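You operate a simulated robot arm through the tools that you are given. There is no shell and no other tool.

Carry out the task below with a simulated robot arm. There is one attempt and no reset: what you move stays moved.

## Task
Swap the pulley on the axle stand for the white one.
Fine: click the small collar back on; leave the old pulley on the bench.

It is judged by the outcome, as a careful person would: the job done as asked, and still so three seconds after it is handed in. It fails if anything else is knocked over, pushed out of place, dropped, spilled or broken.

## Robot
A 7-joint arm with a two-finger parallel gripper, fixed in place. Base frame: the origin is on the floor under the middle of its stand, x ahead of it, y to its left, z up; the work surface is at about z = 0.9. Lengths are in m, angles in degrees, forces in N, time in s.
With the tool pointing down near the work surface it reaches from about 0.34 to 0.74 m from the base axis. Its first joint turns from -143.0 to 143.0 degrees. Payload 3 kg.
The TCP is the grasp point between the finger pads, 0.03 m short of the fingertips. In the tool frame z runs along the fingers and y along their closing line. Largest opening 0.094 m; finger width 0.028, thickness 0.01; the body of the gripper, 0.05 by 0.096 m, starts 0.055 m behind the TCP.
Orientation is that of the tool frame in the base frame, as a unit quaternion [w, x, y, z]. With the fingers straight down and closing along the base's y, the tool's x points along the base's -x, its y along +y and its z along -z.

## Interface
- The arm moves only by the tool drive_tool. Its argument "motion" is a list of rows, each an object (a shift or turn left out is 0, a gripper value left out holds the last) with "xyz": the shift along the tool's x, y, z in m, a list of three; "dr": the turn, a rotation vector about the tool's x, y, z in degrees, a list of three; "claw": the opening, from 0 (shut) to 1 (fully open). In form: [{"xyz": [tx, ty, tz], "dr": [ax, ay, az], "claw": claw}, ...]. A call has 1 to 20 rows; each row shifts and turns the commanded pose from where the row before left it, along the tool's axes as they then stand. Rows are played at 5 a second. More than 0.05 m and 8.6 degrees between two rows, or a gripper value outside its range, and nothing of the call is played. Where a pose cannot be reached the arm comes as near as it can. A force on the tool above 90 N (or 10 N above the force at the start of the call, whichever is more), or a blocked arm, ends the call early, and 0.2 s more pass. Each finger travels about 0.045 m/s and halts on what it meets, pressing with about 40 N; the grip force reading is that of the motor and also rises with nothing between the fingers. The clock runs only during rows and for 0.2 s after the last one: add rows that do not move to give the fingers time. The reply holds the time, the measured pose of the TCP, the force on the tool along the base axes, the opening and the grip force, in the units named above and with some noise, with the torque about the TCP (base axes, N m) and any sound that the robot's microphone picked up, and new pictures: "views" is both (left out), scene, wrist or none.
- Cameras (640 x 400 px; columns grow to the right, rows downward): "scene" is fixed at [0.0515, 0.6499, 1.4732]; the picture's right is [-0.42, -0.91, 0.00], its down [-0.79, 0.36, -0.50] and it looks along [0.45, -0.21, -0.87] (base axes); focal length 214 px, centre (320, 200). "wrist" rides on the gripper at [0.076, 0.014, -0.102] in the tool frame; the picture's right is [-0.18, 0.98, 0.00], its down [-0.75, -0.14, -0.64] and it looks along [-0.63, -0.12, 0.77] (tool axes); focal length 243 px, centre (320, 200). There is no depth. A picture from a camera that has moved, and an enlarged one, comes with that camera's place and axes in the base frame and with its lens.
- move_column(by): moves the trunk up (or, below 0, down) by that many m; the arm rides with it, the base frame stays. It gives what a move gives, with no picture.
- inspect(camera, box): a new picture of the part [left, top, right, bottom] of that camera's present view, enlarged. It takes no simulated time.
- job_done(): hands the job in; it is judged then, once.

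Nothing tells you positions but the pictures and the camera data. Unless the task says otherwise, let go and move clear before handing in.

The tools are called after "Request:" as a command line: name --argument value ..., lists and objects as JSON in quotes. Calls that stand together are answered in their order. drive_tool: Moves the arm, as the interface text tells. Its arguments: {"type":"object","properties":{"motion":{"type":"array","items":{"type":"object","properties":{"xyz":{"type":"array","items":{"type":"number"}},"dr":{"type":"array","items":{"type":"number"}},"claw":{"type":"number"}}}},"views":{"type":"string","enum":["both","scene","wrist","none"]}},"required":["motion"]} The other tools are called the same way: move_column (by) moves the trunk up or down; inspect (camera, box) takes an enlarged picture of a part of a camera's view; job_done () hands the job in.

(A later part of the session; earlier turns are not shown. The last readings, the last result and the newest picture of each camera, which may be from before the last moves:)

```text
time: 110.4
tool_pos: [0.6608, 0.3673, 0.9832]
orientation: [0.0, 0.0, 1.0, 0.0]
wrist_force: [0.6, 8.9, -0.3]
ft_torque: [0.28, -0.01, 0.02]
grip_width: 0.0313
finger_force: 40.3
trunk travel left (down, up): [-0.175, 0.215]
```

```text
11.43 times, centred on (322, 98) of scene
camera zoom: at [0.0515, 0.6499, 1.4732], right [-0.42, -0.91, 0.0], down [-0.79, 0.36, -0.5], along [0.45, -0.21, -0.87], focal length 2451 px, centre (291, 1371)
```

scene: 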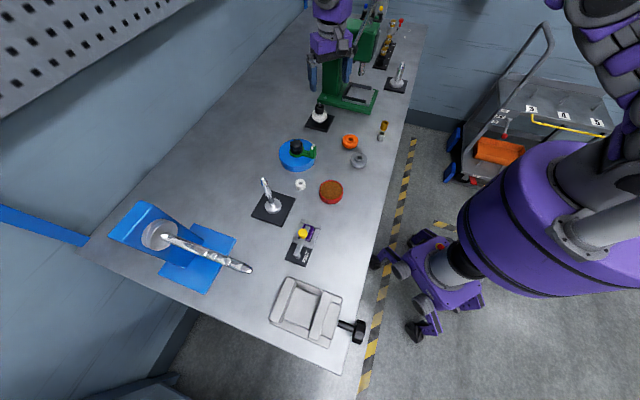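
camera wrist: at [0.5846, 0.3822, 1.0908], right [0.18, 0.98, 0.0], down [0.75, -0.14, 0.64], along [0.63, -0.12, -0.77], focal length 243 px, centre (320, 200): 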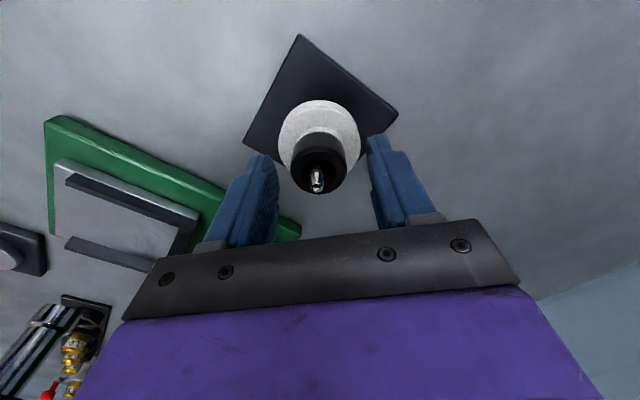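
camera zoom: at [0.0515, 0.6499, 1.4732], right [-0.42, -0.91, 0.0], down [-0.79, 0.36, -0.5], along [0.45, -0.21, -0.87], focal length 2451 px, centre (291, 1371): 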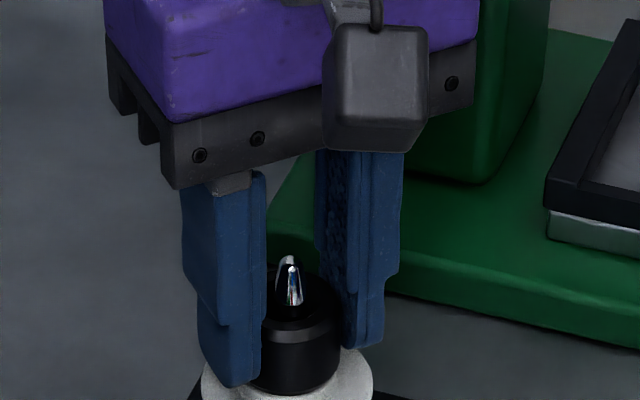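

There's 9 N of side resistance in y even though the collar looks centred, so it may now actually be held. I'll relieve the side load and try a very light tug upward.

Request:
drive_tool --motion '[{"xyz": [0, 0.0008, 0]}, {}]' --views "none"

Request:
drive_tool --motion '[{"xyz": [0, 0, -0.0005]}, {}]' --views "none"

Request:
drive_tool --motion '[{"xyz": [0, 0, -0.0005]}, {}]' --views "none"

```text
time: 111.0
tool_pos: [0.6611, 0.3682, 0.9835]
orientation: [0.0, -0.001, 1.0, 0.0]
wrist_force: [3.6, 9.9, 3.8]
ft_torque: [0.29, -0.09, 0.01]
grip_width: 0.0314
finger_force: 39.7
trunk travel left (down, up): [-0.175, 0.215]
```

```text
time: 111.6
tool_pos: [0.661, 0.3673, 0.9827]
orientation: [0.0, 0.0, 1.0, 0.0]
wrist_force: [3.0, 11.1, -0.7]
ft_torque: [0.38, -0.16, 0.04]
grip_width: 0.0314
finger_force: 40.5
trunk travel left (down, up): [-0.175, 0.215]
```

```text
time: 112.2
tool_pos: [0.6618, 0.3653, 0.9852]
orientation: [0.0, 0.001, 1.0, 0.0]
wrist_force: [-0.6, 7.3, 1.8]
ft_torque: [0.16, 0.01, 0.0]
grip_width: 0.0314
finger_force: 40.0
trunk travel left (down, up): [-0.175, 0.215]
```

Request:
drive_tool --motion '[{"xyz": [0, 0.0008, 0]}, {}]' --views "none"

Request:
inspect --camera "wrist" --box '[280, 110, 360, 210]'

Request:
inspect --camera "scene" --box '[305, 80, 340, 115]'

```text
time: 112.8
tool_pos: [0.6614, 0.3658, 0.9848]
orientation: [0.0, 0.001, 1.0, -0.001]
wrist_force: [0.0, 1.3, -0.1]
ft_torque: [-0.03, 0.05, 0.0]
grip_width: 0.0313
finger_force: 39.7
trunk travel left (down, up): [-0.175, 0.215]
```

```text
4.00 times, centred on (320, 160) of wrist
camera zoom: at [0.5846, 0.3794, 1.0876], right [0.19, 0.98, 0.0], down [0.75, -0.14, 0.64], along [0.63, -0.12, -0.77], focal length 970 px, centre (320, 360)
```

zoom: 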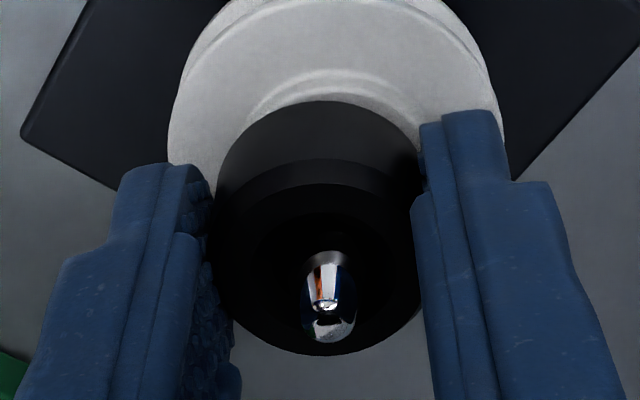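

```text
11.43 times, centred on (322, 98) of scene
camera zoom: at [0.0515, 0.6499, 1.4732], right [-0.42, -0.91, 0.0], down [-0.79, 0.36, -0.5], along [0.45, -0.21, -0.87], focal length 2451 px, centre (291, 1371)
```

zoom: 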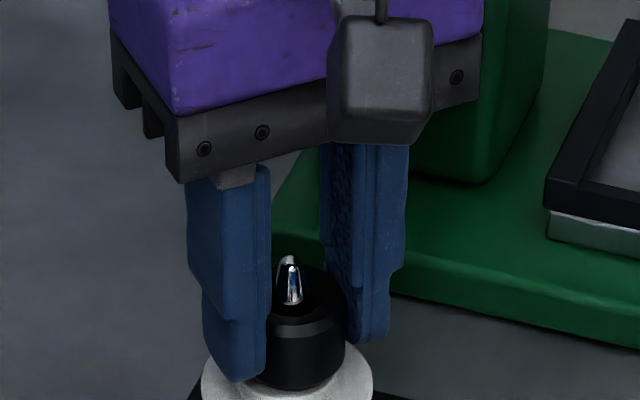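

After lifting 1 mm the collar came free and now sits 1.2 mm toward -y of the axle and hub. I'll centre it on the axle before pressing again.

Request:
drive_tool --motion '[{"xyz": [0, 0.0012, 0]}, {}, {}]' --views "none"

Request:
inspect --camera "wrist" --box '[280, 110, 360, 210]'

Request:
inspect --camera "scene" --box '[305, 80, 340, 115]'

```text
time: 113.6
tool_pos: [0.6608, 0.368, 0.9848]
orientation: [0.0, 0.0, 1.0, -0.001]
wrist_force: [-0.1, -0.3, -0.5]
ft_torque: [0.0, -0.02, 0.02]
grip_width: 0.0315
finger_force: 39.7
trunk travel left (down, up): [-0.175, 0.215]
```

```text
4.00 times, centred on (320, 160) of wrist
camera zoom: at [0.5844, 0.3815, 1.0875], right [0.18, 0.98, 0.0], down [0.75, -0.14, 0.64], along [0.63, -0.12, -0.77], focal length 970 px, centre (320, 360)
```

zoom: 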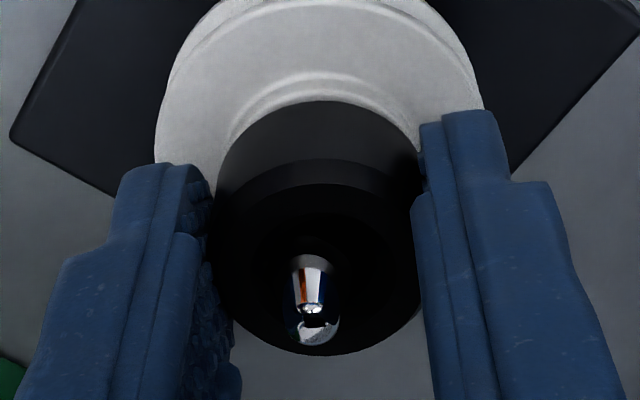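

```text
11.43 times, centred on (322, 98) of scene
camera zoom: at [0.0515, 0.6499, 1.4732], right [-0.42, -0.91, 0.0], down [-0.79, 0.36, -0.5], along [0.45, -0.21, -0.87], focal length 2451 px, centre (291, 1371)
```

zoom: 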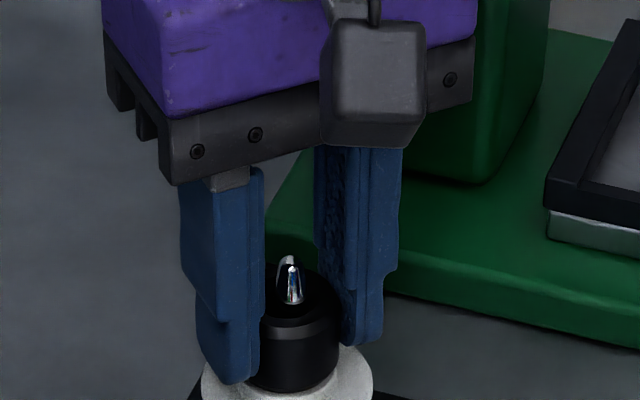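

Request:
drive_tool --motion '[{"xyz": [0, -0.0008, 0]}, {}, {}]' --views "none"

Request:
inspect --camera "wrist" --box '[280, 110, 360, 210]'

```text
time: 114.4
tool_pos: [0.6607, 0.3676, 0.9844]
orientation: [0.0, 0.0, 1.0, 0.001]
wrist_force: [0.6, 0.0, -0.4]
ft_torque: [0.0, -0.02, 0.0]
grip_width: 0.0314
finger_force: 40.0
trunk travel left (down, up): [-0.175, 0.215]
```

```text
4.00 times, centred on (320, 160) of wrist
camera zoom: at [0.5843, 0.3806, 1.0873], right [0.18, 0.98, 0.0], down [0.75, -0.14, 0.64], along [0.63, -0.12, -0.77], focal length 970 px, centre (320, 360)
```

zoom: 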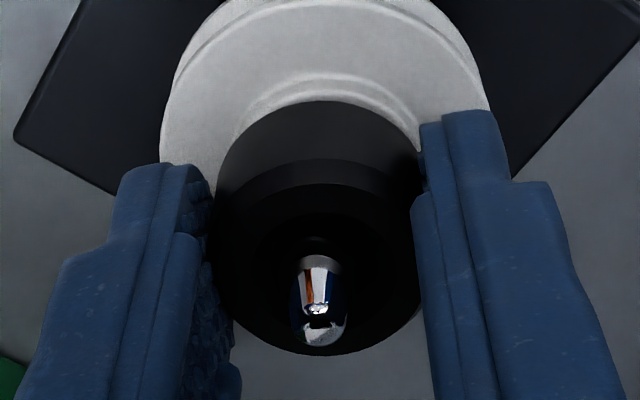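

Centred in y now. I'll probe x for the free-play limits to centre that too.

Request:
drive_tool --motion '[{"xyz": [-0.0012, 0, 0]}, {}, {}]' --views "none"

Request:
drive_tool --motion '[{"xyz": [0.0024, 0, 0]}, {}, {}]' --views "none"

```text
time: 115.2
tool_pos: [0.6628, 0.367, 0.9854]
orientation: [0.0, 0.0, 1.0, -0.001]
wrist_force: [-4.4, -0.4, -1.7]
ft_torque: [0.02, 0.1, -0.05]
grip_width: 0.0315
finger_force: 39.9
trunk travel left (down, up): [-0.175, 0.215]
```

```text
time: 116.0
tool_pos: [0.6589, 0.367, 0.9853]
orientation: [-0.001, -0.001, 1.0, 0.0]
wrist_force: [0.8, -0.2, 0.6]
ft_torque: [0.03, -0.01, 0.04]
grip_width: 0.0314
finger_force: 39.9
trunk travel left (down, up): [-0.175, 0.215]
```

Request:
drive_tool --motion '[{"xyz": [0.0008, 0, 0]}, {}, {}]' --views "none"

```text
time: 116.8
tool_pos: [0.6596, 0.3676, 0.9846]
orientation: [0.001, 0.001, 1.0, -0.001]
wrist_force: [4.1, -1.1, 0.3]
ft_torque: [-0.03, -0.13, 0.0]
grip_width: 0.0318
finger_force: 39.9
trunk travel left (down, up): [-0.175, 0.215]
```

Request:
drive_tool --motion '[{"xyz": [-0.0016, 0, 0]}, {"xyz": [0, 0.0013, 0]}, {}, {}]' --views "none"

Request:
drive_tool --motion '[{"xyz": [0, -0.0013, 0]}, {"xyz": [0, -0.0013, 0]}, {}, {}]' --views "none"

```text
time: 117.8
tool_pos: [0.6616, 0.368, 0.9837]
orientation: [0.0, 0.0, 1.0, 0.0]
wrist_force: [-1.1, -2.6, 0.4]
ft_torque: [-0.06, 0.04, 0.0]
grip_width: 0.0313
finger_force: 39.9
trunk travel left (down, up): [-0.175, 0.215]
```

```text
time: 118.8
tool_pos: [0.6606, 0.3645, 0.9846]
orientation: [0.0, 0.0, 1.0, 0.0]
wrist_force: [-0.3, -0.7, -0.1]
ft_torque: [0.03, -0.01, 0.03]
grip_width: 0.0314
finger_force: 40.3
trunk travel left (down, up): [-0.175, 0.215]
```

Request:
drive_tool --motion '[{"xyz": [0, -0.0007, 0]}, {}, {}]' --views "none"

```text
time: 119.6
tool_pos: [0.6604, 0.3651, 0.9842]
orientation: [0.001, 0.0, 1.0, 0.0]
wrist_force: [0.1, 1.1, 0.1]
ft_torque: [0.06, -0.05, 0.02]
grip_width: 0.0314
finger_force: 40.0
trunk travel left (down, up): [-0.175, 0.215]
```

Free play is about ±1.5 mm, and I now know the centre. I'll centre the collar and press straight down.

Request:
drive_tool --motion '[{"xyz": [0, 0.0016, 0]}, {}, {"xyz": [0, 0, 0.001]}, {"xyz": [0, 0, 0.001]}, {}]' --views "none"

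Request:
inspect --camera "wrist" --box '[280, 110, 360, 210]'

```text
time: 120.8
tool_pos: [0.6605, 0.3659, 0.9829]
orientation: [0.0, 0.0, 1.0, 0.001]
wrist_force: [2.5, -0.2, 16.7]
ft_torque: [-0.12, 0.02, -0.01]
grip_width: 0.0314
finger_force: 39.8
trunk travel left (down, up): [-0.175, 0.215]
```

```text
4.00 times, centred on (320, 160) of wrist
camera zoom: at [0.5832, 0.3794, 1.086], right [0.18, 0.98, 0.0], down [0.75, -0.14, 0.64], along [0.63, -0.12, -0.77], focal length 970 px, centre (320, 360)
```

zoom: 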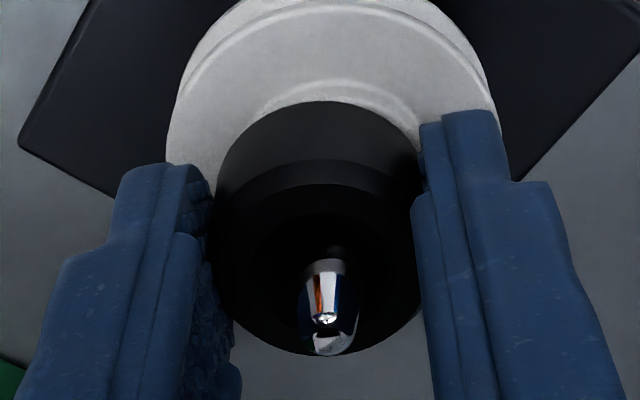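

The picture shows the axle 1.2 mm right of centre, so the arm lags on small moves. I'll lift 1 mm, correct visually, and recheck.

Request:
drive_tool --motion '[{"xyz": [0, 0, -0.002]}, {"xyz": [0, 0.0012, 0]}, {}, {}]' --views "none"

Request:
inspect --camera "wrist" --box '[280, 110, 360, 210]'

Request:
inspect --camera "scene" --box '[305, 80, 340, 115]'

```text
time: 121.8
tool_pos: [0.6597, 0.3659, 0.9829]
orientation: [-0.001, 0.001, 1.0, 0.0]
wrist_force: [3.9, -9.8, 4.4]
ft_torque: [-0.29, -0.21, -0.03]
grip_width: 0.0313
finger_force: 39.9
trunk travel left (down, up): [-0.175, 0.215]
```

```text
4.00 times, centred on (320, 160) of wrist
camera zoom: at [0.5836, 0.3797, 1.0862], right [0.19, 0.98, 0.0], down [0.75, -0.14, 0.64], along [0.63, -0.12, -0.77], focal length 970 px, centre (320, 360)
```

zoom: 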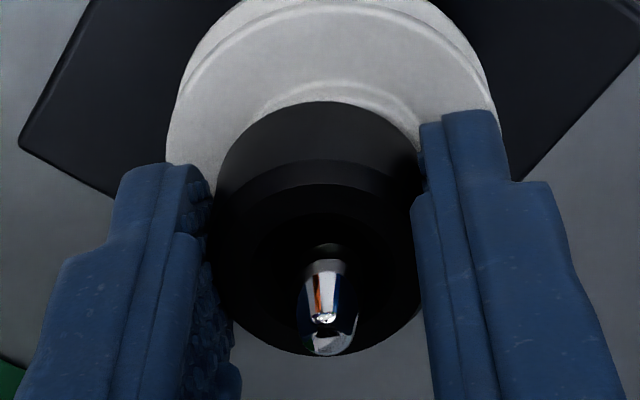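

```text
11.43 times, centred on (322, 98) of scene
camera zoom: at [0.0515, 0.6499, 1.4732], right [-0.42, -0.91, 0.0], down [-0.79, 0.36, -0.5], along [0.45, -0.21, -0.87], focal length 2451 px, centre (291, 1371)
```

zoom: 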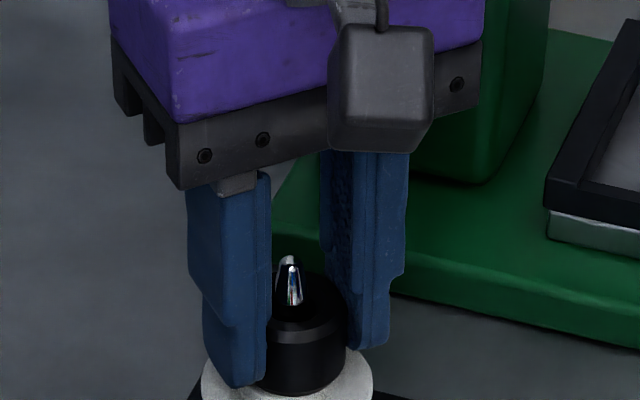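

The collar didn't move with those commands, so something is holding it. I'll carefully ease upward to see whether it resists being pulled off.

Request:
drive_tool --motion '[{"xyz": [0, -0.0012, 0]}, {"xyz": [0, 0, -0.0007]}, {}, {}]' --views "none"

Request:
drive_tool --motion '[{"xyz": [0, 0, -0.0007]}, {}]' --views "none"

Request:
inspect --camera "wrist" --box '[280, 110, 360, 210]'

```text
time: 122.8
tool_pos: [0.66, 0.3662, 0.9833]
orientation: [-0.001, -0.001, 1.0, 0.0]
wrist_force: [-4.5, -9.7, -6.1]
ft_torque: [-0.17, -0.05, -0.01]
grip_width: 0.0313
finger_force: 40.4
trunk travel left (down, up): [-0.175, 0.215]
```

```text
time: 123.4
tool_pos: [0.6615, 0.3666, 0.9854]
orientation: [0.0, 0.0, 1.0, 0.001]
wrist_force: [-1.5, -1.5, -0.7]
ft_torque: [0.01, 0.03, -0.02]
grip_width: 0.0313
finger_force: 40.1
trunk travel left (down, up): [-0.175, 0.215]
```

```text
4.00 times, centred on (320, 160) of wrist
camera zoom: at [0.5849, 0.3811, 1.0885], right [0.18, 0.98, 0.0], down [0.75, -0.14, 0.64], along [0.63, -0.12, -0.77], focal length 970 px, centre (320, 360)
```

zoom: 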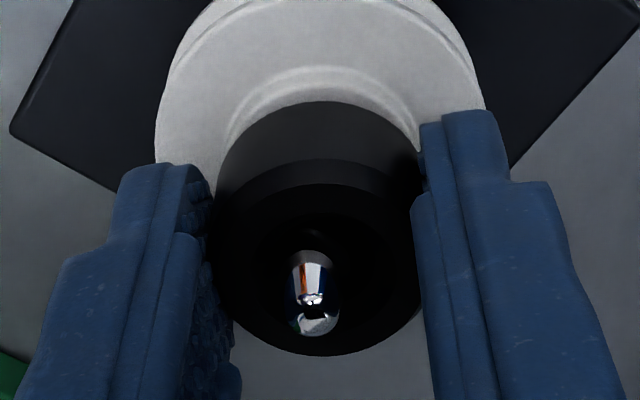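

It held against about 6 N and then popped free, so there does seem to be a detent. I'll recentre and press again more squarely, watching for a reported click.

Request:
drive_tool --motion '[{"xyz": [0, -0.0007, 0]}, {}, {}]' --views "none"

Request:
inspect --camera "wrist" --box '[280, 110, 360, 210]'

Request:
inspect --camera "scene" --box '[305, 80, 340, 115]'

```text
time: 124.2
tool_pos: [0.6619, 0.3663, 0.9857]
orientation: [0.001, 0.0, 1.0, 0.0]
wrist_force: [0.0, -1.3, -0.2]
ft_torque: [0.03, -0.01, 0.03]
grip_width: 0.0312
finger_force: 39.3
trunk travel left (down, up): [-0.175, 0.215]
```

```text
4.00 times, centred on (320, 160) of wrist
camera zoom: at [0.5846, 0.3791, 1.0881], right [0.18, 0.98, 0.0], down [0.75, -0.14, 0.64], along [0.63, -0.12, -0.77], focal length 970 px, centre (320, 360)
```

zoom: 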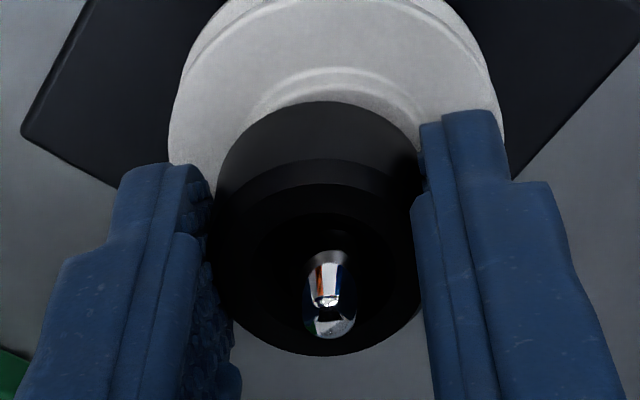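

```text
11.43 times, centred on (322, 98) of scene
camera zoom: at [0.0515, 0.6499, 1.4732], right [-0.42, -0.91, 0.0], down [-0.79, 0.36, -0.5], along [0.45, -0.21, -0.87], focal length 2451 px, centre (291, 1371)
```

zoom: 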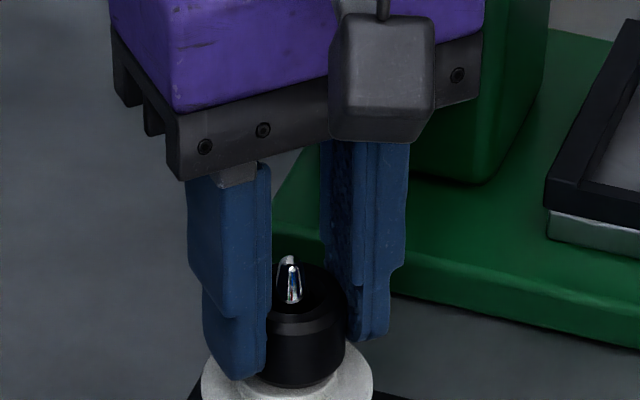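

Request:
drive_tool --motion '[{"xyz": [0, 0.0007, 0]}, {}, {}]' --views "none"

Request:
inspect --camera "wrist" --box '[280, 110, 360, 210]'

```text
time: 125.0
tool_pos: [0.6626, 0.3653, 0.9856]
orientation: [0.0, -0.001, 1.0, 0.0]
wrist_force: [-0.4, 0.4, -1.2]
ft_torque: [-0.01, -0.01, -0.02]
grip_width: 0.0311
finger_force: 39.8
trunk travel left (down, up): [-0.175, 0.215]
```

```text
4.00 times, centred on (320, 160) of wrist
camera zoom: at [0.5841, 0.3798, 1.0879], right [0.18, 0.98, 0.0], down [0.75, -0.14, 0.64], along [0.63, -0.12, -0.77], focal length 970 px, centre (320, 360)
```

zoom: 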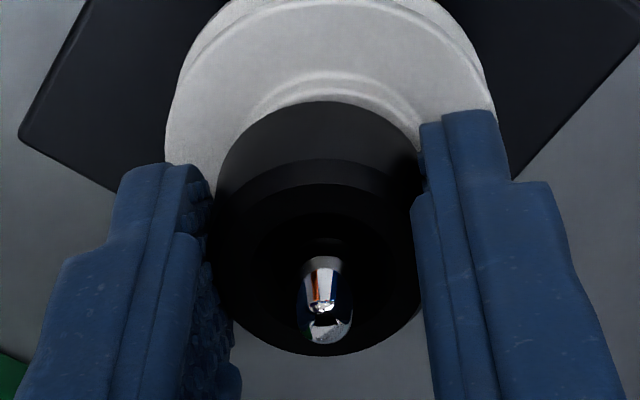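

Request:
drive_tool --motion '[{"xyz": [0, 0.0006, 0]}, {}, {}]' --views "none"

Request:
inspect --camera "wrist" --box '[280, 110, 360, 210]'

```text
time: 125.8
tool_pos: [0.6603, 0.366, 0.9865]
orientation: [0.0, 0.001, 1.0, 0.0]
wrist_force: [0.5, -0.1, 0.0]
ft_torque: [-0.01, 0.03, -0.05]
grip_width: 0.0314
finger_force: 39.7
trunk travel left (down, up): [-0.175, 0.215]
```

```text
4.00 times, centred on (320, 160) of wrist
camera zoom: at [0.5836, 0.3804, 1.0878], right [0.18, 0.98, 0.0], down [0.75, -0.14, 0.64], along [0.63, -0.12, -0.77], focal length 970 px, centre (320, 360)
```

zoom: 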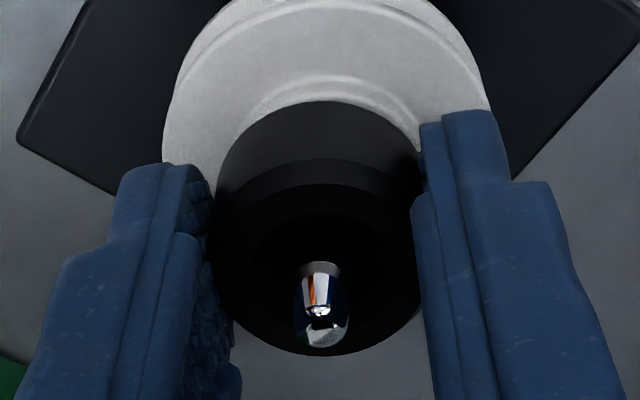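

Centred in y. I'll press down in fine steps, correcting side loads as they appear.

Request:
drive_tool --motion '[{"xyz": [0, 0, 0.001]}, {"xyz": [0, 0, 0.001]}, {}]' --views "none"

Request:
drive_tool --motion '[{"xyz": [0, 0, 0.001]}, {}]' --views "none"

Request:
drive_tool --motion '[{"xyz": [0, 0, 0.001]}, {}]' --views "none"

Request:
inspect --camera "wrist" --box '[280, 110, 360, 210]'

```text
time: 126.6
tool_pos: [0.6602, 0.3677, 0.9827]
orientation: [0.0, 0.0, 1.0, 0.0]
wrist_force: [0.6, 0.2, 0.5]
ft_torque: [-0.05, 0.0, 0.0]
grip_width: 0.0313
finger_force: 40.3
trunk travel left (down, up): [-0.175, 0.215]
```

```text
time: 127.2
tool_pos: [0.6614, 0.3675, 0.9847]
orientation: [0.001, 0.0, 1.0, 0.0]
wrist_force: [-0.4, 0.3, 6.4]
ft_torque: [0.01, 0.12, -0.02]
grip_width: 0.0313
finger_force: 40.1
trunk travel left (down, up): [-0.175, 0.215]
```

```text
time: 127.8
tool_pos: [0.6607, 0.3685, 0.9824]
orientation: [0.001, 0.0, 1.0, 0.001]
wrist_force: [2.5, 2.5, 12.8]
ft_torque: [0.06, 0.03, 0.05]
grip_width: 0.0315
finger_force: 39.7
trunk travel left (down, up): [-0.175, 0.215]
```

```text
4.00 times, centred on (320, 160) of wrist
camera zoom: at [0.5836, 0.3807, 1.086], right [0.18, 0.98, 0.0], down [0.75, -0.14, 0.64], along [0.63, -0.12, -0.77], focal length 970 px, centre (320, 360)
```

zoom: 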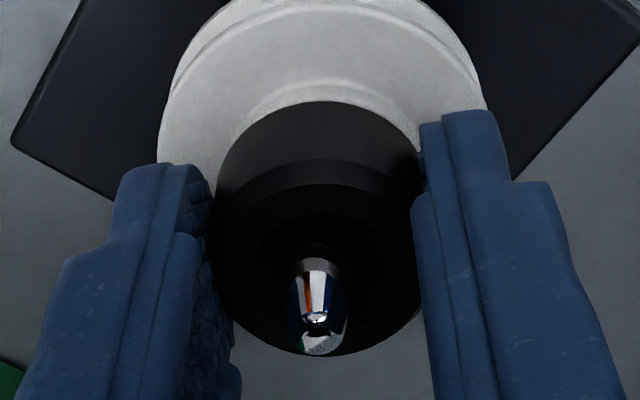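

Request:
drive_tool --motion '[{"xyz": [-0.0003, 0.0002, 0.001]}, {}]' --views "none"

Request:
drive_tool --motion '[{"xyz": [-0.0003, 0.0003, 0.001]}, {}]' --views "none"

Request:
drive_tool --motion '[{"xyz": [-0.0003, 0.0003, 0.0007]}, {}]' --views "none"

```text
time: 128.4
tool_pos: [0.6603, 0.367, 0.9839]
orientation: [0.003, 0.0, 1.0, 0.002]
wrist_force: [3.8, 2.6, 33.5]
ft_torque: [-0.04, 0.37, 0.0]
grip_width: 0.0316
finger_force: 40.1
trunk travel left (down, up): [-0.175, 0.215]
```

```text
time: 129.0
tool_pos: [0.6594, 0.3677, 0.9819]
orientation: [0.001, 0.0, 1.0, 0.001]
wrist_force: [6.2, 2.9, 36.4]
ft_torque: [-0.01, -0.26, -0.02]
grip_width: 0.0314
finger_force: 39.5
trunk travel left (down, up): [-0.175, 0.215]
```

```text
time: 129.6
tool_pos: [0.6602, 0.3666, 0.9816]
orientation: [0.002, 0.0, 1.0, 0.0]
wrist_force: [-1.5, -1.0, 32.9]
ft_torque: [-0.1, -0.14, -0.02]
grip_width: 0.0314
finger_force: 40.2
trunk travel left (down, up): [-0.175, 0.215]
```

Still no click at about 35 N, where the grip slips. I'll check from the scene camera whether the pulley itself is fully down on its seat, using the same framing as before.

Request:
inspect --camera "scene" --box '[300, 95, 370, 145]'

Request:
inspect --camera "scene" --box '[305, 95, 340, 130]'

Request:
inspect --camera "wrist" --box '[280, 110, 360, 210]'

```text
8.00 times, centred on (335, 120) of scene
camera zoom: at [0.0515, 0.6499, 1.4732], right [-0.42, -0.91, 0.0], down [-0.79, 0.36, -0.5], along [0.45, -0.21, -0.87], focal length 1716 px, centre (200, 840)
```

zoom: 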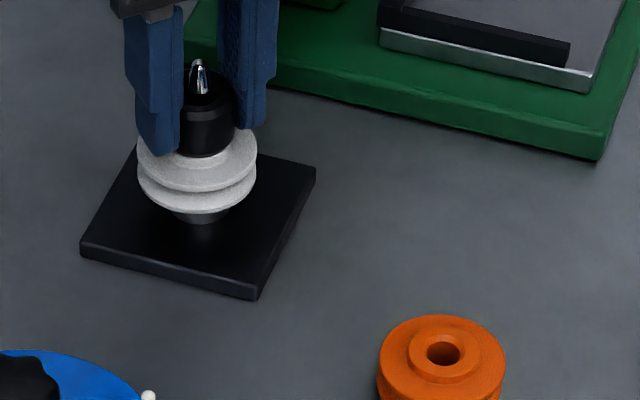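

```text
11.43 times, centred on (322, 112) of scene
camera zoom: at [0.0515, 0.6499, 1.4732], right [-0.42, -0.91, 0.0], down [-0.79, 0.36, -0.5], along [0.45, -0.21, -0.87], focal length 2451 px, centre (291, 1200)
```

zoom: 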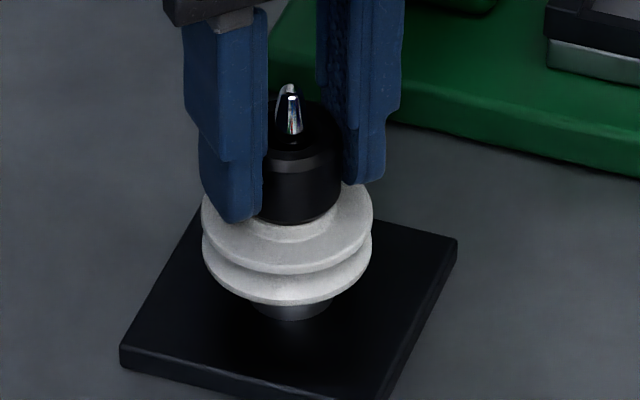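

```text
4.00 times, centred on (320, 160) of wrist
camera zoom: at [0.5834, 0.3807, 1.0839], right [0.18, 0.98, 0.0], down [0.75, -0.14, 0.64], along [0.63, -0.12, -0.77], focal length 970 px, centre (320, 360)
```

zoom: 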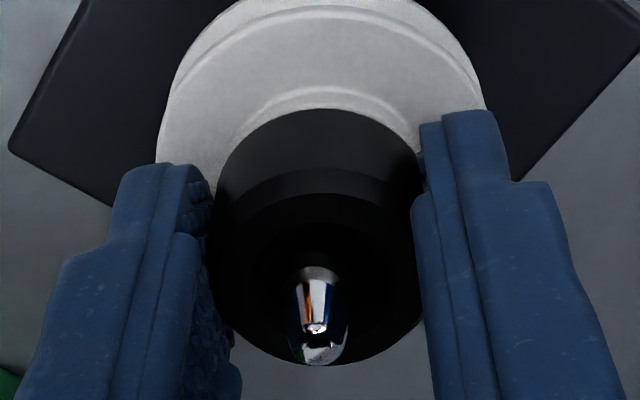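

Height looks about right, but I want to see whether there's a gap between the collar's bottom and the hub. I'll zoom in on that junction.

Request:
inspect --camera "wrist" --box '[300, 120, 345, 160]'

Request:
inspect --camera "scene" --box '[312, 100, 332, 122]'

Request:
inspect --camera "scene" --box '[345, 145, 375, 175]'

```text
10.00 times, centred on (322, 140) of wrist
camera zoom: at [0.5834, 0.3807, 1.0839], right [0.18, 0.98, 0.0], down [0.75, -0.14, 0.64], along [0.63, -0.12, -0.77], focal length 2426 px, centre (295, 800)
```

zoom: 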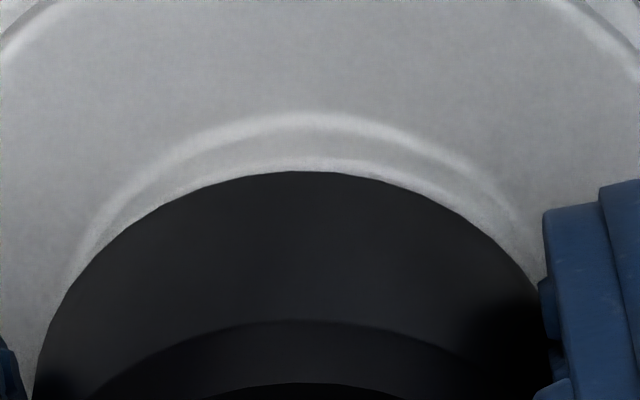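

```text
16.00 times, centred on (322, 111) of scene
camera zoom: at [0.0515, 0.6499, 1.4732], right [-0.42, -0.91, 0.0], down [-0.79, 0.36, -0.5], along [0.45, -0.21, -0.87], focal length 3432 px, centre (288, 1624)
```

zoom: 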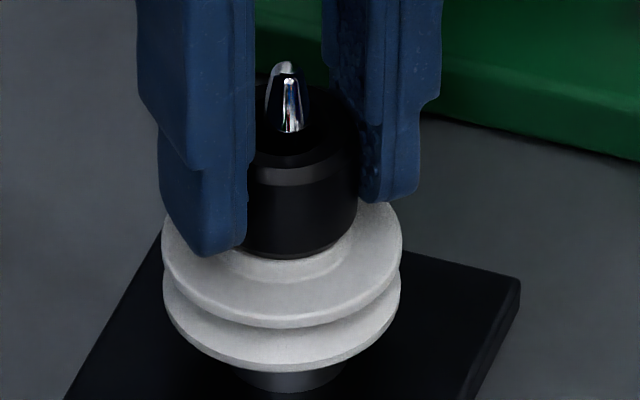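

```text
13.33 times, centred on (360, 160) of scene
camera zoom: at [0.0515, 0.6499, 1.4732], right [-0.42, -0.91, 0.0], down [-0.79, 0.36, -0.5], along [0.45, -0.21, -0.87], focal length 2860 px, centre (-213, 733)
```

zoom: 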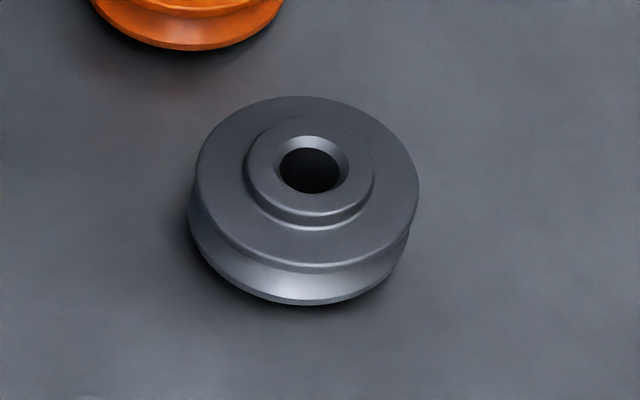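

The tip-to-rim geometry suggests the collar has been pressed about 1.2 mm off toward -x, consistent with the +x side force. I'll ease off, shift toward +x, and press again while checking for the click.

Request:
drive_tool --motion '[{"xyz": [0, 0, -0.0015]}, {"xyz": [0, 0, -0.0015]}, {"xyz": [-0.0013, 0, 0]}, {}, {}]' --views "none"

Request:
inspect --camera "wrist" --box '[280, 110, 360, 210]'

```text
time: 130.8
tool_pos: [0.6604, 0.3673, 0.9814]
orientation: [-0.002, -0.001, 1.0, -0.001]
wrist_force: [-22.3, -10.2, 6.6]
ft_torque: [-0.15, 0.23, -0.08]
grip_width: 0.0314
finger_force: 39.7
trunk travel left (down, up): [-0.175, 0.215]
```

```text
4.00 times, centred on (320, 160) of wrist
camera zoom: at [0.5843, 0.3809, 1.0842], right [0.18, 0.98, 0.0], down [0.76, -0.14, 0.64], along [0.63, -0.12, -0.77], focal length 970 px, centre (320, 360)
```

zoom: 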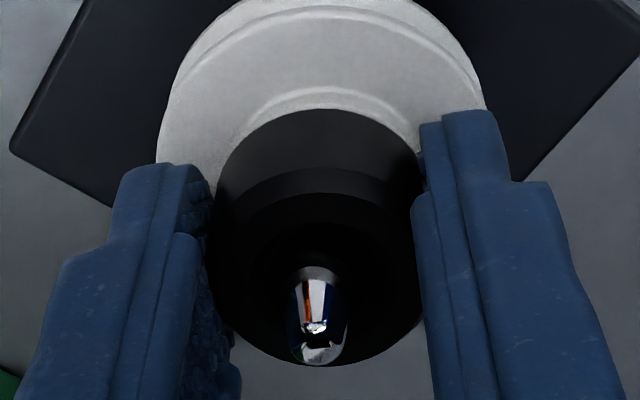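

The collar now resists 22 N sideways without moving, so it's firmly located. I'll remove the side loads first, then tug lightly upward to see if it is retained.

Request:
drive_tool --motion '[{"xyz": [0.0013, -0.0006, 0]}, {"xyz": [0.0008, 0, 0]}, {}, {}]' --views "none"

```text
time: 131.8
tool_pos: [0.6615, 0.3686, 0.9829]
orientation: [0.001, 0.001, 1.0, 0.0]
wrist_force: [-6.3, -6.6, -2.5]
ft_torque: [-0.16, 0.15, 0.03]
grip_width: 0.0314
finger_force: 39.9
trunk travel left (down, up): [-0.175, 0.215]
```

Request:
drive_tool --motion '[{"xyz": [0.0005, -0.0006, 0]}, {}, {}]' --views "none"

Request:
inspect --camera "wrist" --box '[280, 110, 360, 210]'

```text
time: 132.6
tool_pos: [0.6612, 0.367, 0.9829]
orientation: [0.0, -0.001, 1.0, 0.0]
wrist_force: [0.6, -2.6, -1.3]
ft_torque: [-0.06, -0.04, -0.03]
grip_width: 0.0314
finger_force: 39.7
trunk travel left (down, up): [-0.175, 0.215]
```

```text
4.00 times, centred on (320, 160) of wrist
camera zoom: at [0.5845, 0.3814, 1.0848], right [0.18, 0.98, 0.0], down [0.75, -0.14, 0.64], along [0.63, -0.12, -0.77], focal length 970 px, centre (320, 360)
```

zoom: 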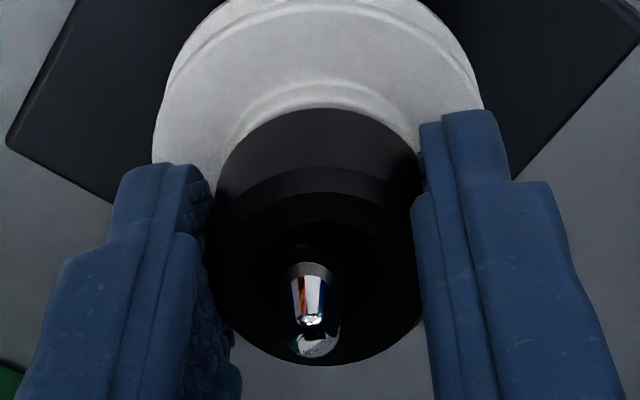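

There is still no retention, and I suspect a small gap under the collar. I'll release and tilt the wrist camera for a low side view of the stack.

Request:
drive_tool --motion '[{"xyz": [0, 0, 0.001]}, {}, {"claw": 0.4}, {}, {"claw": 0.6}, {}, {"xyz": [0, 0, -0.02]}, {"xyz": [0, 0, -0.03]}, {"xyz": [0, 0, -0.03]}, {"xyz": [0.03, 0, 0], "claw": 1.0}, {"xyz": [0.04, 0, 0]}, {}]' --views "wrist"

Request:
inspect --camera "wrist" --box '[290, 90, 370, 190]'

```text
time: 135.2
tool_pos: [0.5948, 0.3687, 1.0607]
orientation: [0.001, -0.001, 1.0, -0.001]
wrist_force: [-0.1, 0.1, -0.6]
ft_torque: [-0.03, -0.04, 0.01]
grip_width: 0.094
finger_force: 0.0
trunk travel left (down, up): [-0.175, 0.215]
camera wrist: at [0.518, 0.3819, 1.1628], right [0.18, 0.98, 0.0], down [0.75, -0.14, 0.64], along [0.63, -0.12, -0.77], focal length 243 px, centre (320, 200)
```

wrist: 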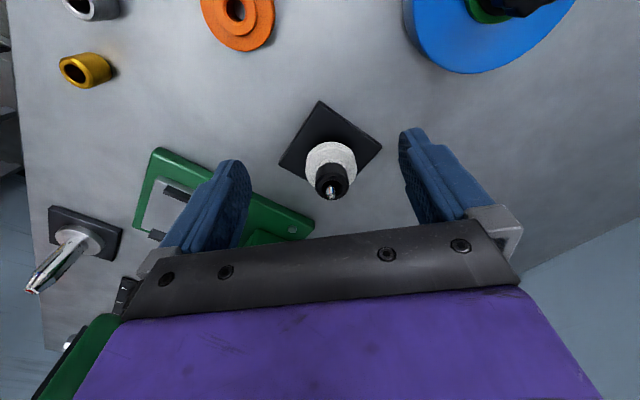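

```text
4.00 times, centred on (330, 140) of wrist
camera zoom: at [0.518, 0.3819, 1.1628], right [0.18, 0.98, 0.0], down [0.75, -0.14, 0.64], along [0.63, -0.12, -0.77], focal length 970 px, centre (280, 440)
```

zoom: 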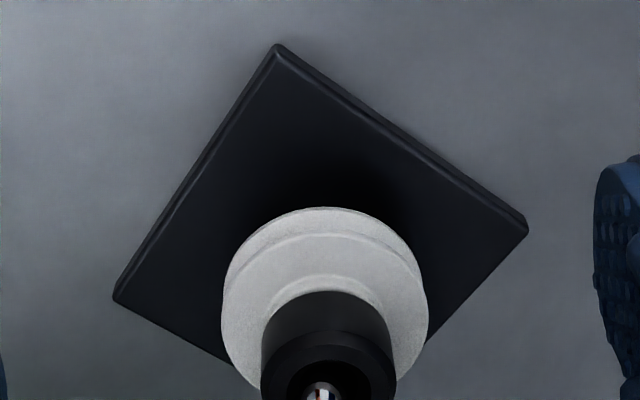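

Now tilting the tool forward about 35° in steps so the camera looks nearly horizontally at the stack.

Request:
drive_tool --motion '[{"dr": [0, -7, 0]}, {"dr": [0, -7, 0]}, {"dr": [0, -7, 0]}, {"dr": [0, -7, 0]}, {"dr": [0, -7, 0]}, {}, {}]' --views "both"

```text
time: 136.8
tool_pos: [0.5911, 0.3671, 1.0616]
orientation: [0.301, 0.0, 0.954, 0.001]
wrist_force: [0.6, 0.4, 0.7]
ft_torque: [0.01, 0.01, -0.01]
grip_width: 0.094
finger_force: 0.1
trunk travel left (down, up): [-0.175, 0.215]
camera wrist: at [0.4694, 0.3807, 1.1011], right [0.15, 0.98, 0.11], down [0.25, -0.14, 0.96], along [0.96, -0.12, -0.27], focal length 243 px, centre (320, 200)
```

scene: 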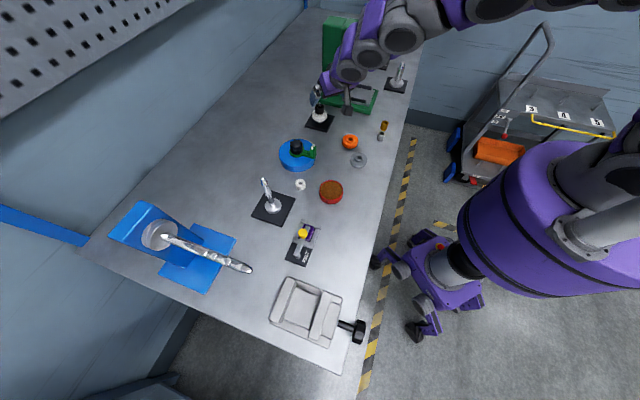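
wrist: 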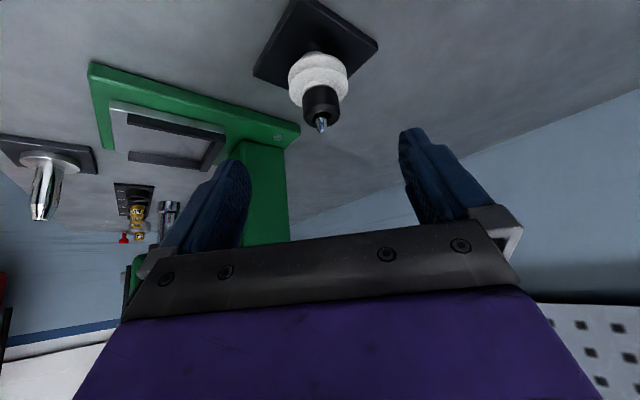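

Request:
drive_tool --motion '[{"xyz": [0.0143, 0, 0.0205]}, {"xyz": [0.0143, 0, 0.0205]}, {"xyz": [0.0143, 0, 0.0205]}, {}, {}]' --views "wrist"

Request:
inspect --camera "wrist" --box '[280, 110, 370, 230]'

```text
time: 138.0
tool_pos: [0.5904, 0.366, 0.9861]
orientation: [0.3, 0.0, 0.954, 0.0]
wrist_force: [-0.4, -0.3, 0.3]
ft_torque: [0.02, 0.02, 0.0]
grip_width: 0.094
finger_force: 0.1
trunk travel left (down, up): [-0.175, 0.215]
camera wrist: at [0.4686, 0.3801, 1.0263], right [0.15, 0.98, 0.11], down [0.25, -0.14, 0.96], along [0.96, -0.12, -0.27], focal length 243 px, centre (320, 200)
```

wrist: 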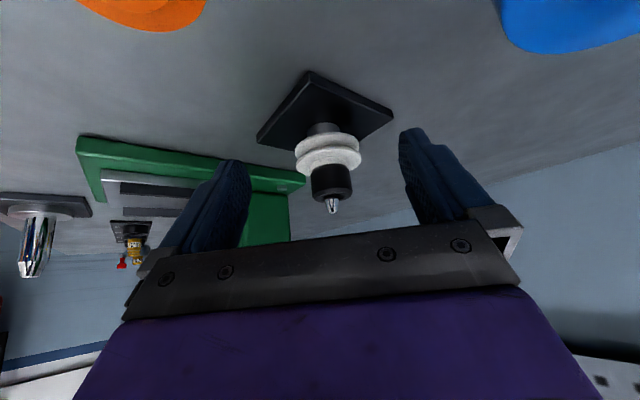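

```text
3.33 times, centred on (325, 170) of wrist
camera zoom: at [0.4686, 0.3801, 1.0263], right [0.15, 0.98, 0.11], down [0.25, -0.14, 0.96], along [0.96, -0.12, -0.27], focal length 809 px, centre (303, 300)
```

zoom: 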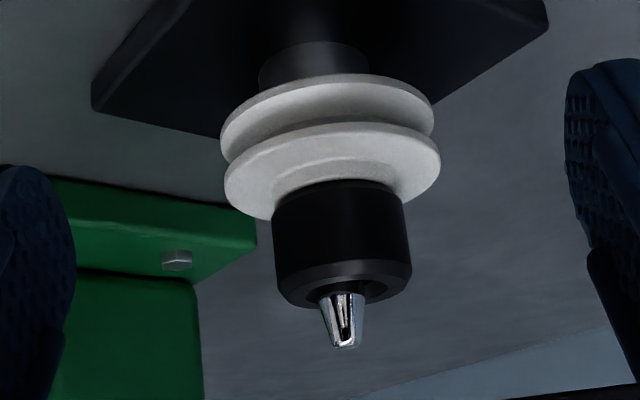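

A useful side view, though upside down. I'll zoom in on the collar/hub junction and the pulley/seat junction.

Request:
inspect --camera "wrist" --box '[290, 120, 365, 175]'

Request:
inspect --camera "wrist" --box '[300, 150, 365, 220]'

```text
7.27 times, centred on (328, 148) of wrist
camera zoom: at [0.4686, 0.3801, 1.0263], right [0.15, 0.98, 0.11], down [0.25, -0.14, 0.96], along [0.96, -0.12, -0.27], focal length 1764 px, centre (266, 582)
```

zoom: 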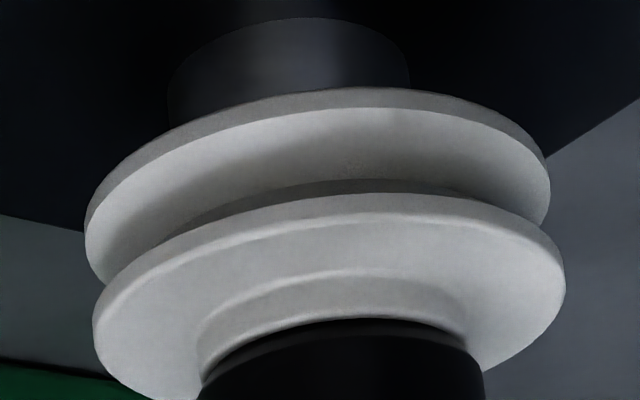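

```text
5.71 times, centred on (332, 185) of wrist
camera zoom: at [0.4686, 0.3801, 1.0263], right [0.15, 0.98, 0.11], down [0.25, -0.14, 0.96], along [0.96, -0.12, -0.27], focal length 1386 px, centre (249, 286)
```

zoom: 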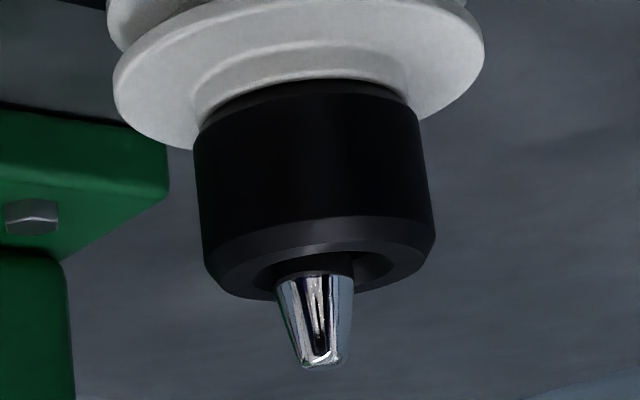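

The side view shows the collar resting right on the hub with no gap, but about 1 mm off-centre from the axle. I'll straighten the tool and then centre the collar in y, then in x with the gripper turned 90°, before pressing again.

Request:
drive_tool --motion '[{"xyz": [-0.0153, 0, -0.0218]}, {"xyz": [-0.0153, 0, -0.0218]}, {"xyz": [-0.0153, 0, -0.0218]}, {"dr": [0, 7, 0]}, {"dr": [0, 7, 0]}, {"dr": [0, 7, 0]}, {"dr": [0, 7, 0]}, {"dr": [0, 7, 0]}, {}, {"xyz": [-0.035, 0, 0], "claw": 0.6}, {"xyz": [-0.034, 0, 0]}, {}]' --views "wrist"

Request:
inspect --camera "wrist" --box '[270, 80, 370, 180]'

```text
time: 140.6
tool_pos: [0.6588, 0.3704, 1.0699]
orientation: [-0.001, -0.001, 1.0, -0.001]
wrist_force: [-1.1, 0.3, 2.0]
ft_torque: [-0.02, -0.05, 0.01]
grip_width: 0.0563
finger_force: 0.1
trunk travel left (down, up): [-0.175, 0.215]
camera wrist: at [0.5818, 0.383, 1.1722], right [0.18, 0.98, 0.0], down [0.75, -0.14, 0.64], along [0.63, -0.12, -0.77], focal length 243 px, centre (320, 200)
```

wrist: 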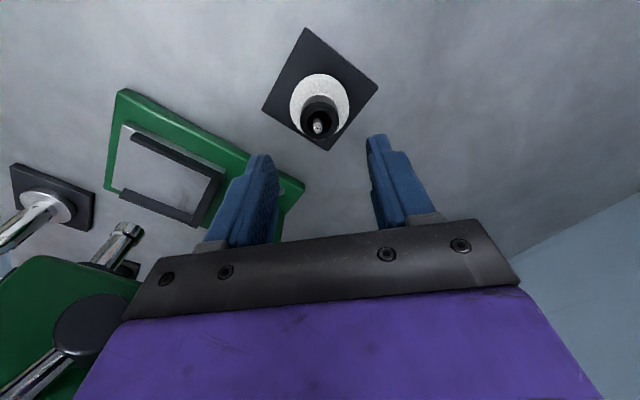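

```text
4.00 times, centred on (320, 130) of wrist
camera zoom: at [0.5818, 0.383, 1.1722], right [0.18, 0.98, 0.0], down [0.75, -0.14, 0.64], along [0.63, -0.12, -0.77], focal length 970 px, centre (320, 480)
```

zoom: 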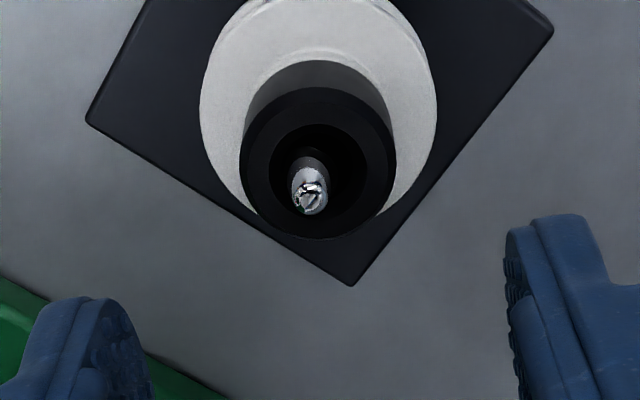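

The collar and pulley are both about 1.7 mm to the +y side of the axle. I'll line the gripper up with the axle itself and close, letting the fingers bring the collar to centre.

Request:
drive_tool --motion '[{"xyz": [-0.001, -0.0019, 0]}, {"xyz": [0, 0, 0.03]}, {"xyz": [0, 0, 0.03]}, {"xyz": [0, 0, 0.02]}, {"xyz": [0, 0, 0.007]}, {}, {}]' --views "none"

Request:
inspect --camera "wrist" --box '[260, 110, 380, 220]'

```text
time: 142.2
tool_pos: [0.6595, 0.3642, 0.978]
orientation: [0.0, 0.0, 1.0, 0.0]
wrist_force: [0.6, 0.6, 0.3]
ft_torque: [0.01, -0.01, 0.0]
grip_width: 0.0564
finger_force: 0.0
trunk travel left (down, up): [-0.175, 0.215]
```

```text
3.64 times, centred on (320, 165) of wrist
camera zoom: at [0.5842, 0.3773, 1.0816], right [0.18, 0.98, 0.0], down [0.75, -0.14, 0.64], along [0.63, -0.12, -0.77], focal length 882 px, centre (320, 327)
```

zoom: 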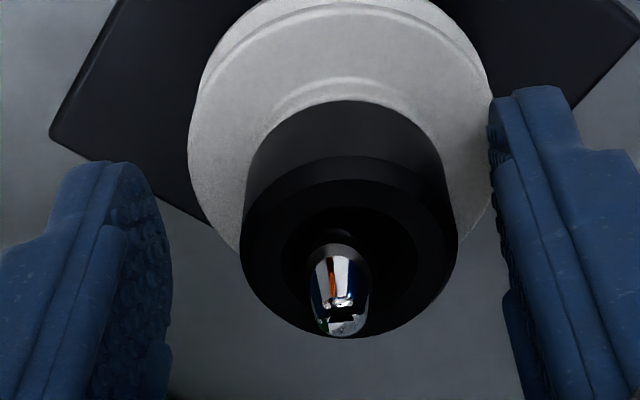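

Request:
drive_tool --motion '[{"xyz": [0, 0.0028, 0]}, {}, {}]' --views "none"

Request:
inspect --camera "wrist" --box '[260, 110, 380, 220]'

```text
time: 143.0
tool_pos: [0.661, 0.3685, 0.9788]
orientation: [0.0, 0.0, 1.0, 0.0]
wrist_force: [0.2, 0.2, -0.5]
ft_torque: [0.0, 0.0, 0.02]
grip_width: 0.0564
finger_force: 0.0
trunk travel left (down, up): [-0.175, 0.215]
```

```text
3.64 times, centred on (320, 165) of wrist
camera zoom: at [0.5845, 0.3815, 1.0813], right [0.18, 0.98, 0.0], down [0.75, -0.14, 0.64], along [0.63, -0.12, -0.77], focal length 882 px, centre (320, 327)
```

zoom: 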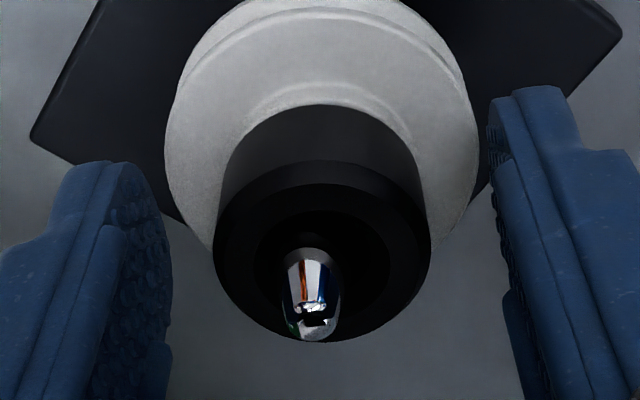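

Request:
drive_tool --motion '[{"xyz": [0, -0.001, 0]}, {}, {}]' --views "none"

Request:
inspect --camera "wrist" --box '[260, 110, 380, 220]'

```text
time: 143.8
tool_pos: [0.6613, 0.3673, 0.9784]
orientation: [0.0, 0.0, 1.0, 0.001]
wrist_force: [0.8, -0.2, -1.1]
ft_torque: [0.01, 0.01, 0.02]
grip_width: 0.0561
finger_force: 0.0
trunk travel left (down, up): [-0.175, 0.215]
```

```text
3.64 times, centred on (320, 165) of wrist
camera zoom: at [0.5844, 0.381, 1.0815], right [0.18, 0.98, 0.0], down [0.75, -0.14, 0.64], along [0.63, -0.12, -0.77], focal length 882 px, centre (320, 327)
```

zoom: 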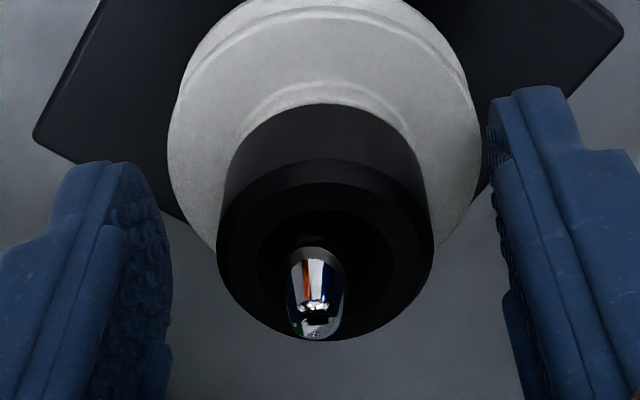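

Request:
drive_tool --motion '[{"xyz": [0, -0.0006, 0]}, {}, {"claw": 0.4}, {}, {}, {"claw": 0.1}, {}, {}, {}]' --views "none"

Request:
inspect --camera "wrist" --box '[260, 110, 380, 220]'

```text
time: 145.8
tool_pos: [0.6609, 0.3673, 0.9787]
orientation: [0.0, 0.0, 1.0, 0.0]
wrist_force: [0.0, -0.7, 1.7]
ft_torque: [0.02, -0.07, 0.01]
grip_width: 0.0313
finger_force: 40.0
trunk travel left (down, up): [-0.175, 0.215]
```

```text
3.64 times, centred on (320, 165) of wrist
camera zoom: at [0.584, 0.3808, 1.082], right [0.18, 0.98, 0.0], down [0.75, -0.14, 0.64], along [0.63, -0.12, -0.77], focal length 882 px, centre (320, 327)
```

zoom: 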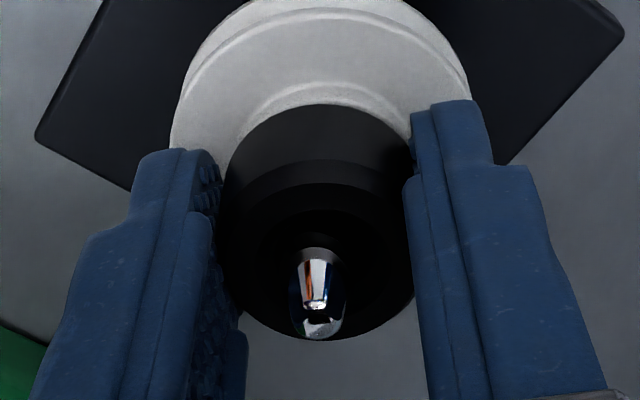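

Now the collar is centred in y with no side load. I'll press to about 25–30 N and see.

Request:
drive_tool --motion '[{"xyz": [0, 0, 0.001]}, {"xyz": [0, 0, 0.0008]}, {"xyz": [0, 0, 0.0007]}, {}]' --views "none"

Request:
inspect --camera "wrist" --box '[260, 110, 380, 220]'

```text
time: 146.8
tool_pos: [0.6606, 0.3669, 0.9799]
orientation: [0.002, 0.001, 1.0, 0.001]
wrist_force: [3.3, 6.1, 27.4]
ft_torque: [0.01, 0.09, -0.04]
grip_width: 0.0312
finger_force: 40.3
trunk travel left (down, up): [-0.175, 0.215]
```

```text
3.64 times, centred on (320, 165) of wrist
camera zoom: at [0.5835, 0.3804, 1.0817], right [0.18, 0.98, 0.0], down [0.75, -0.14, 0.64], along [0.63, -0.12, -0.76], focal length 882 px, centre (320, 327)
```

zoom: 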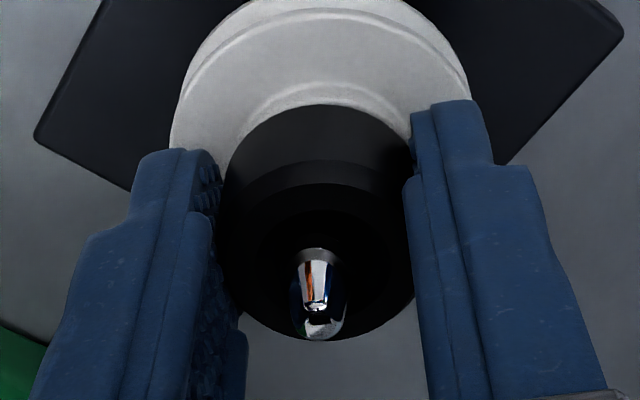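

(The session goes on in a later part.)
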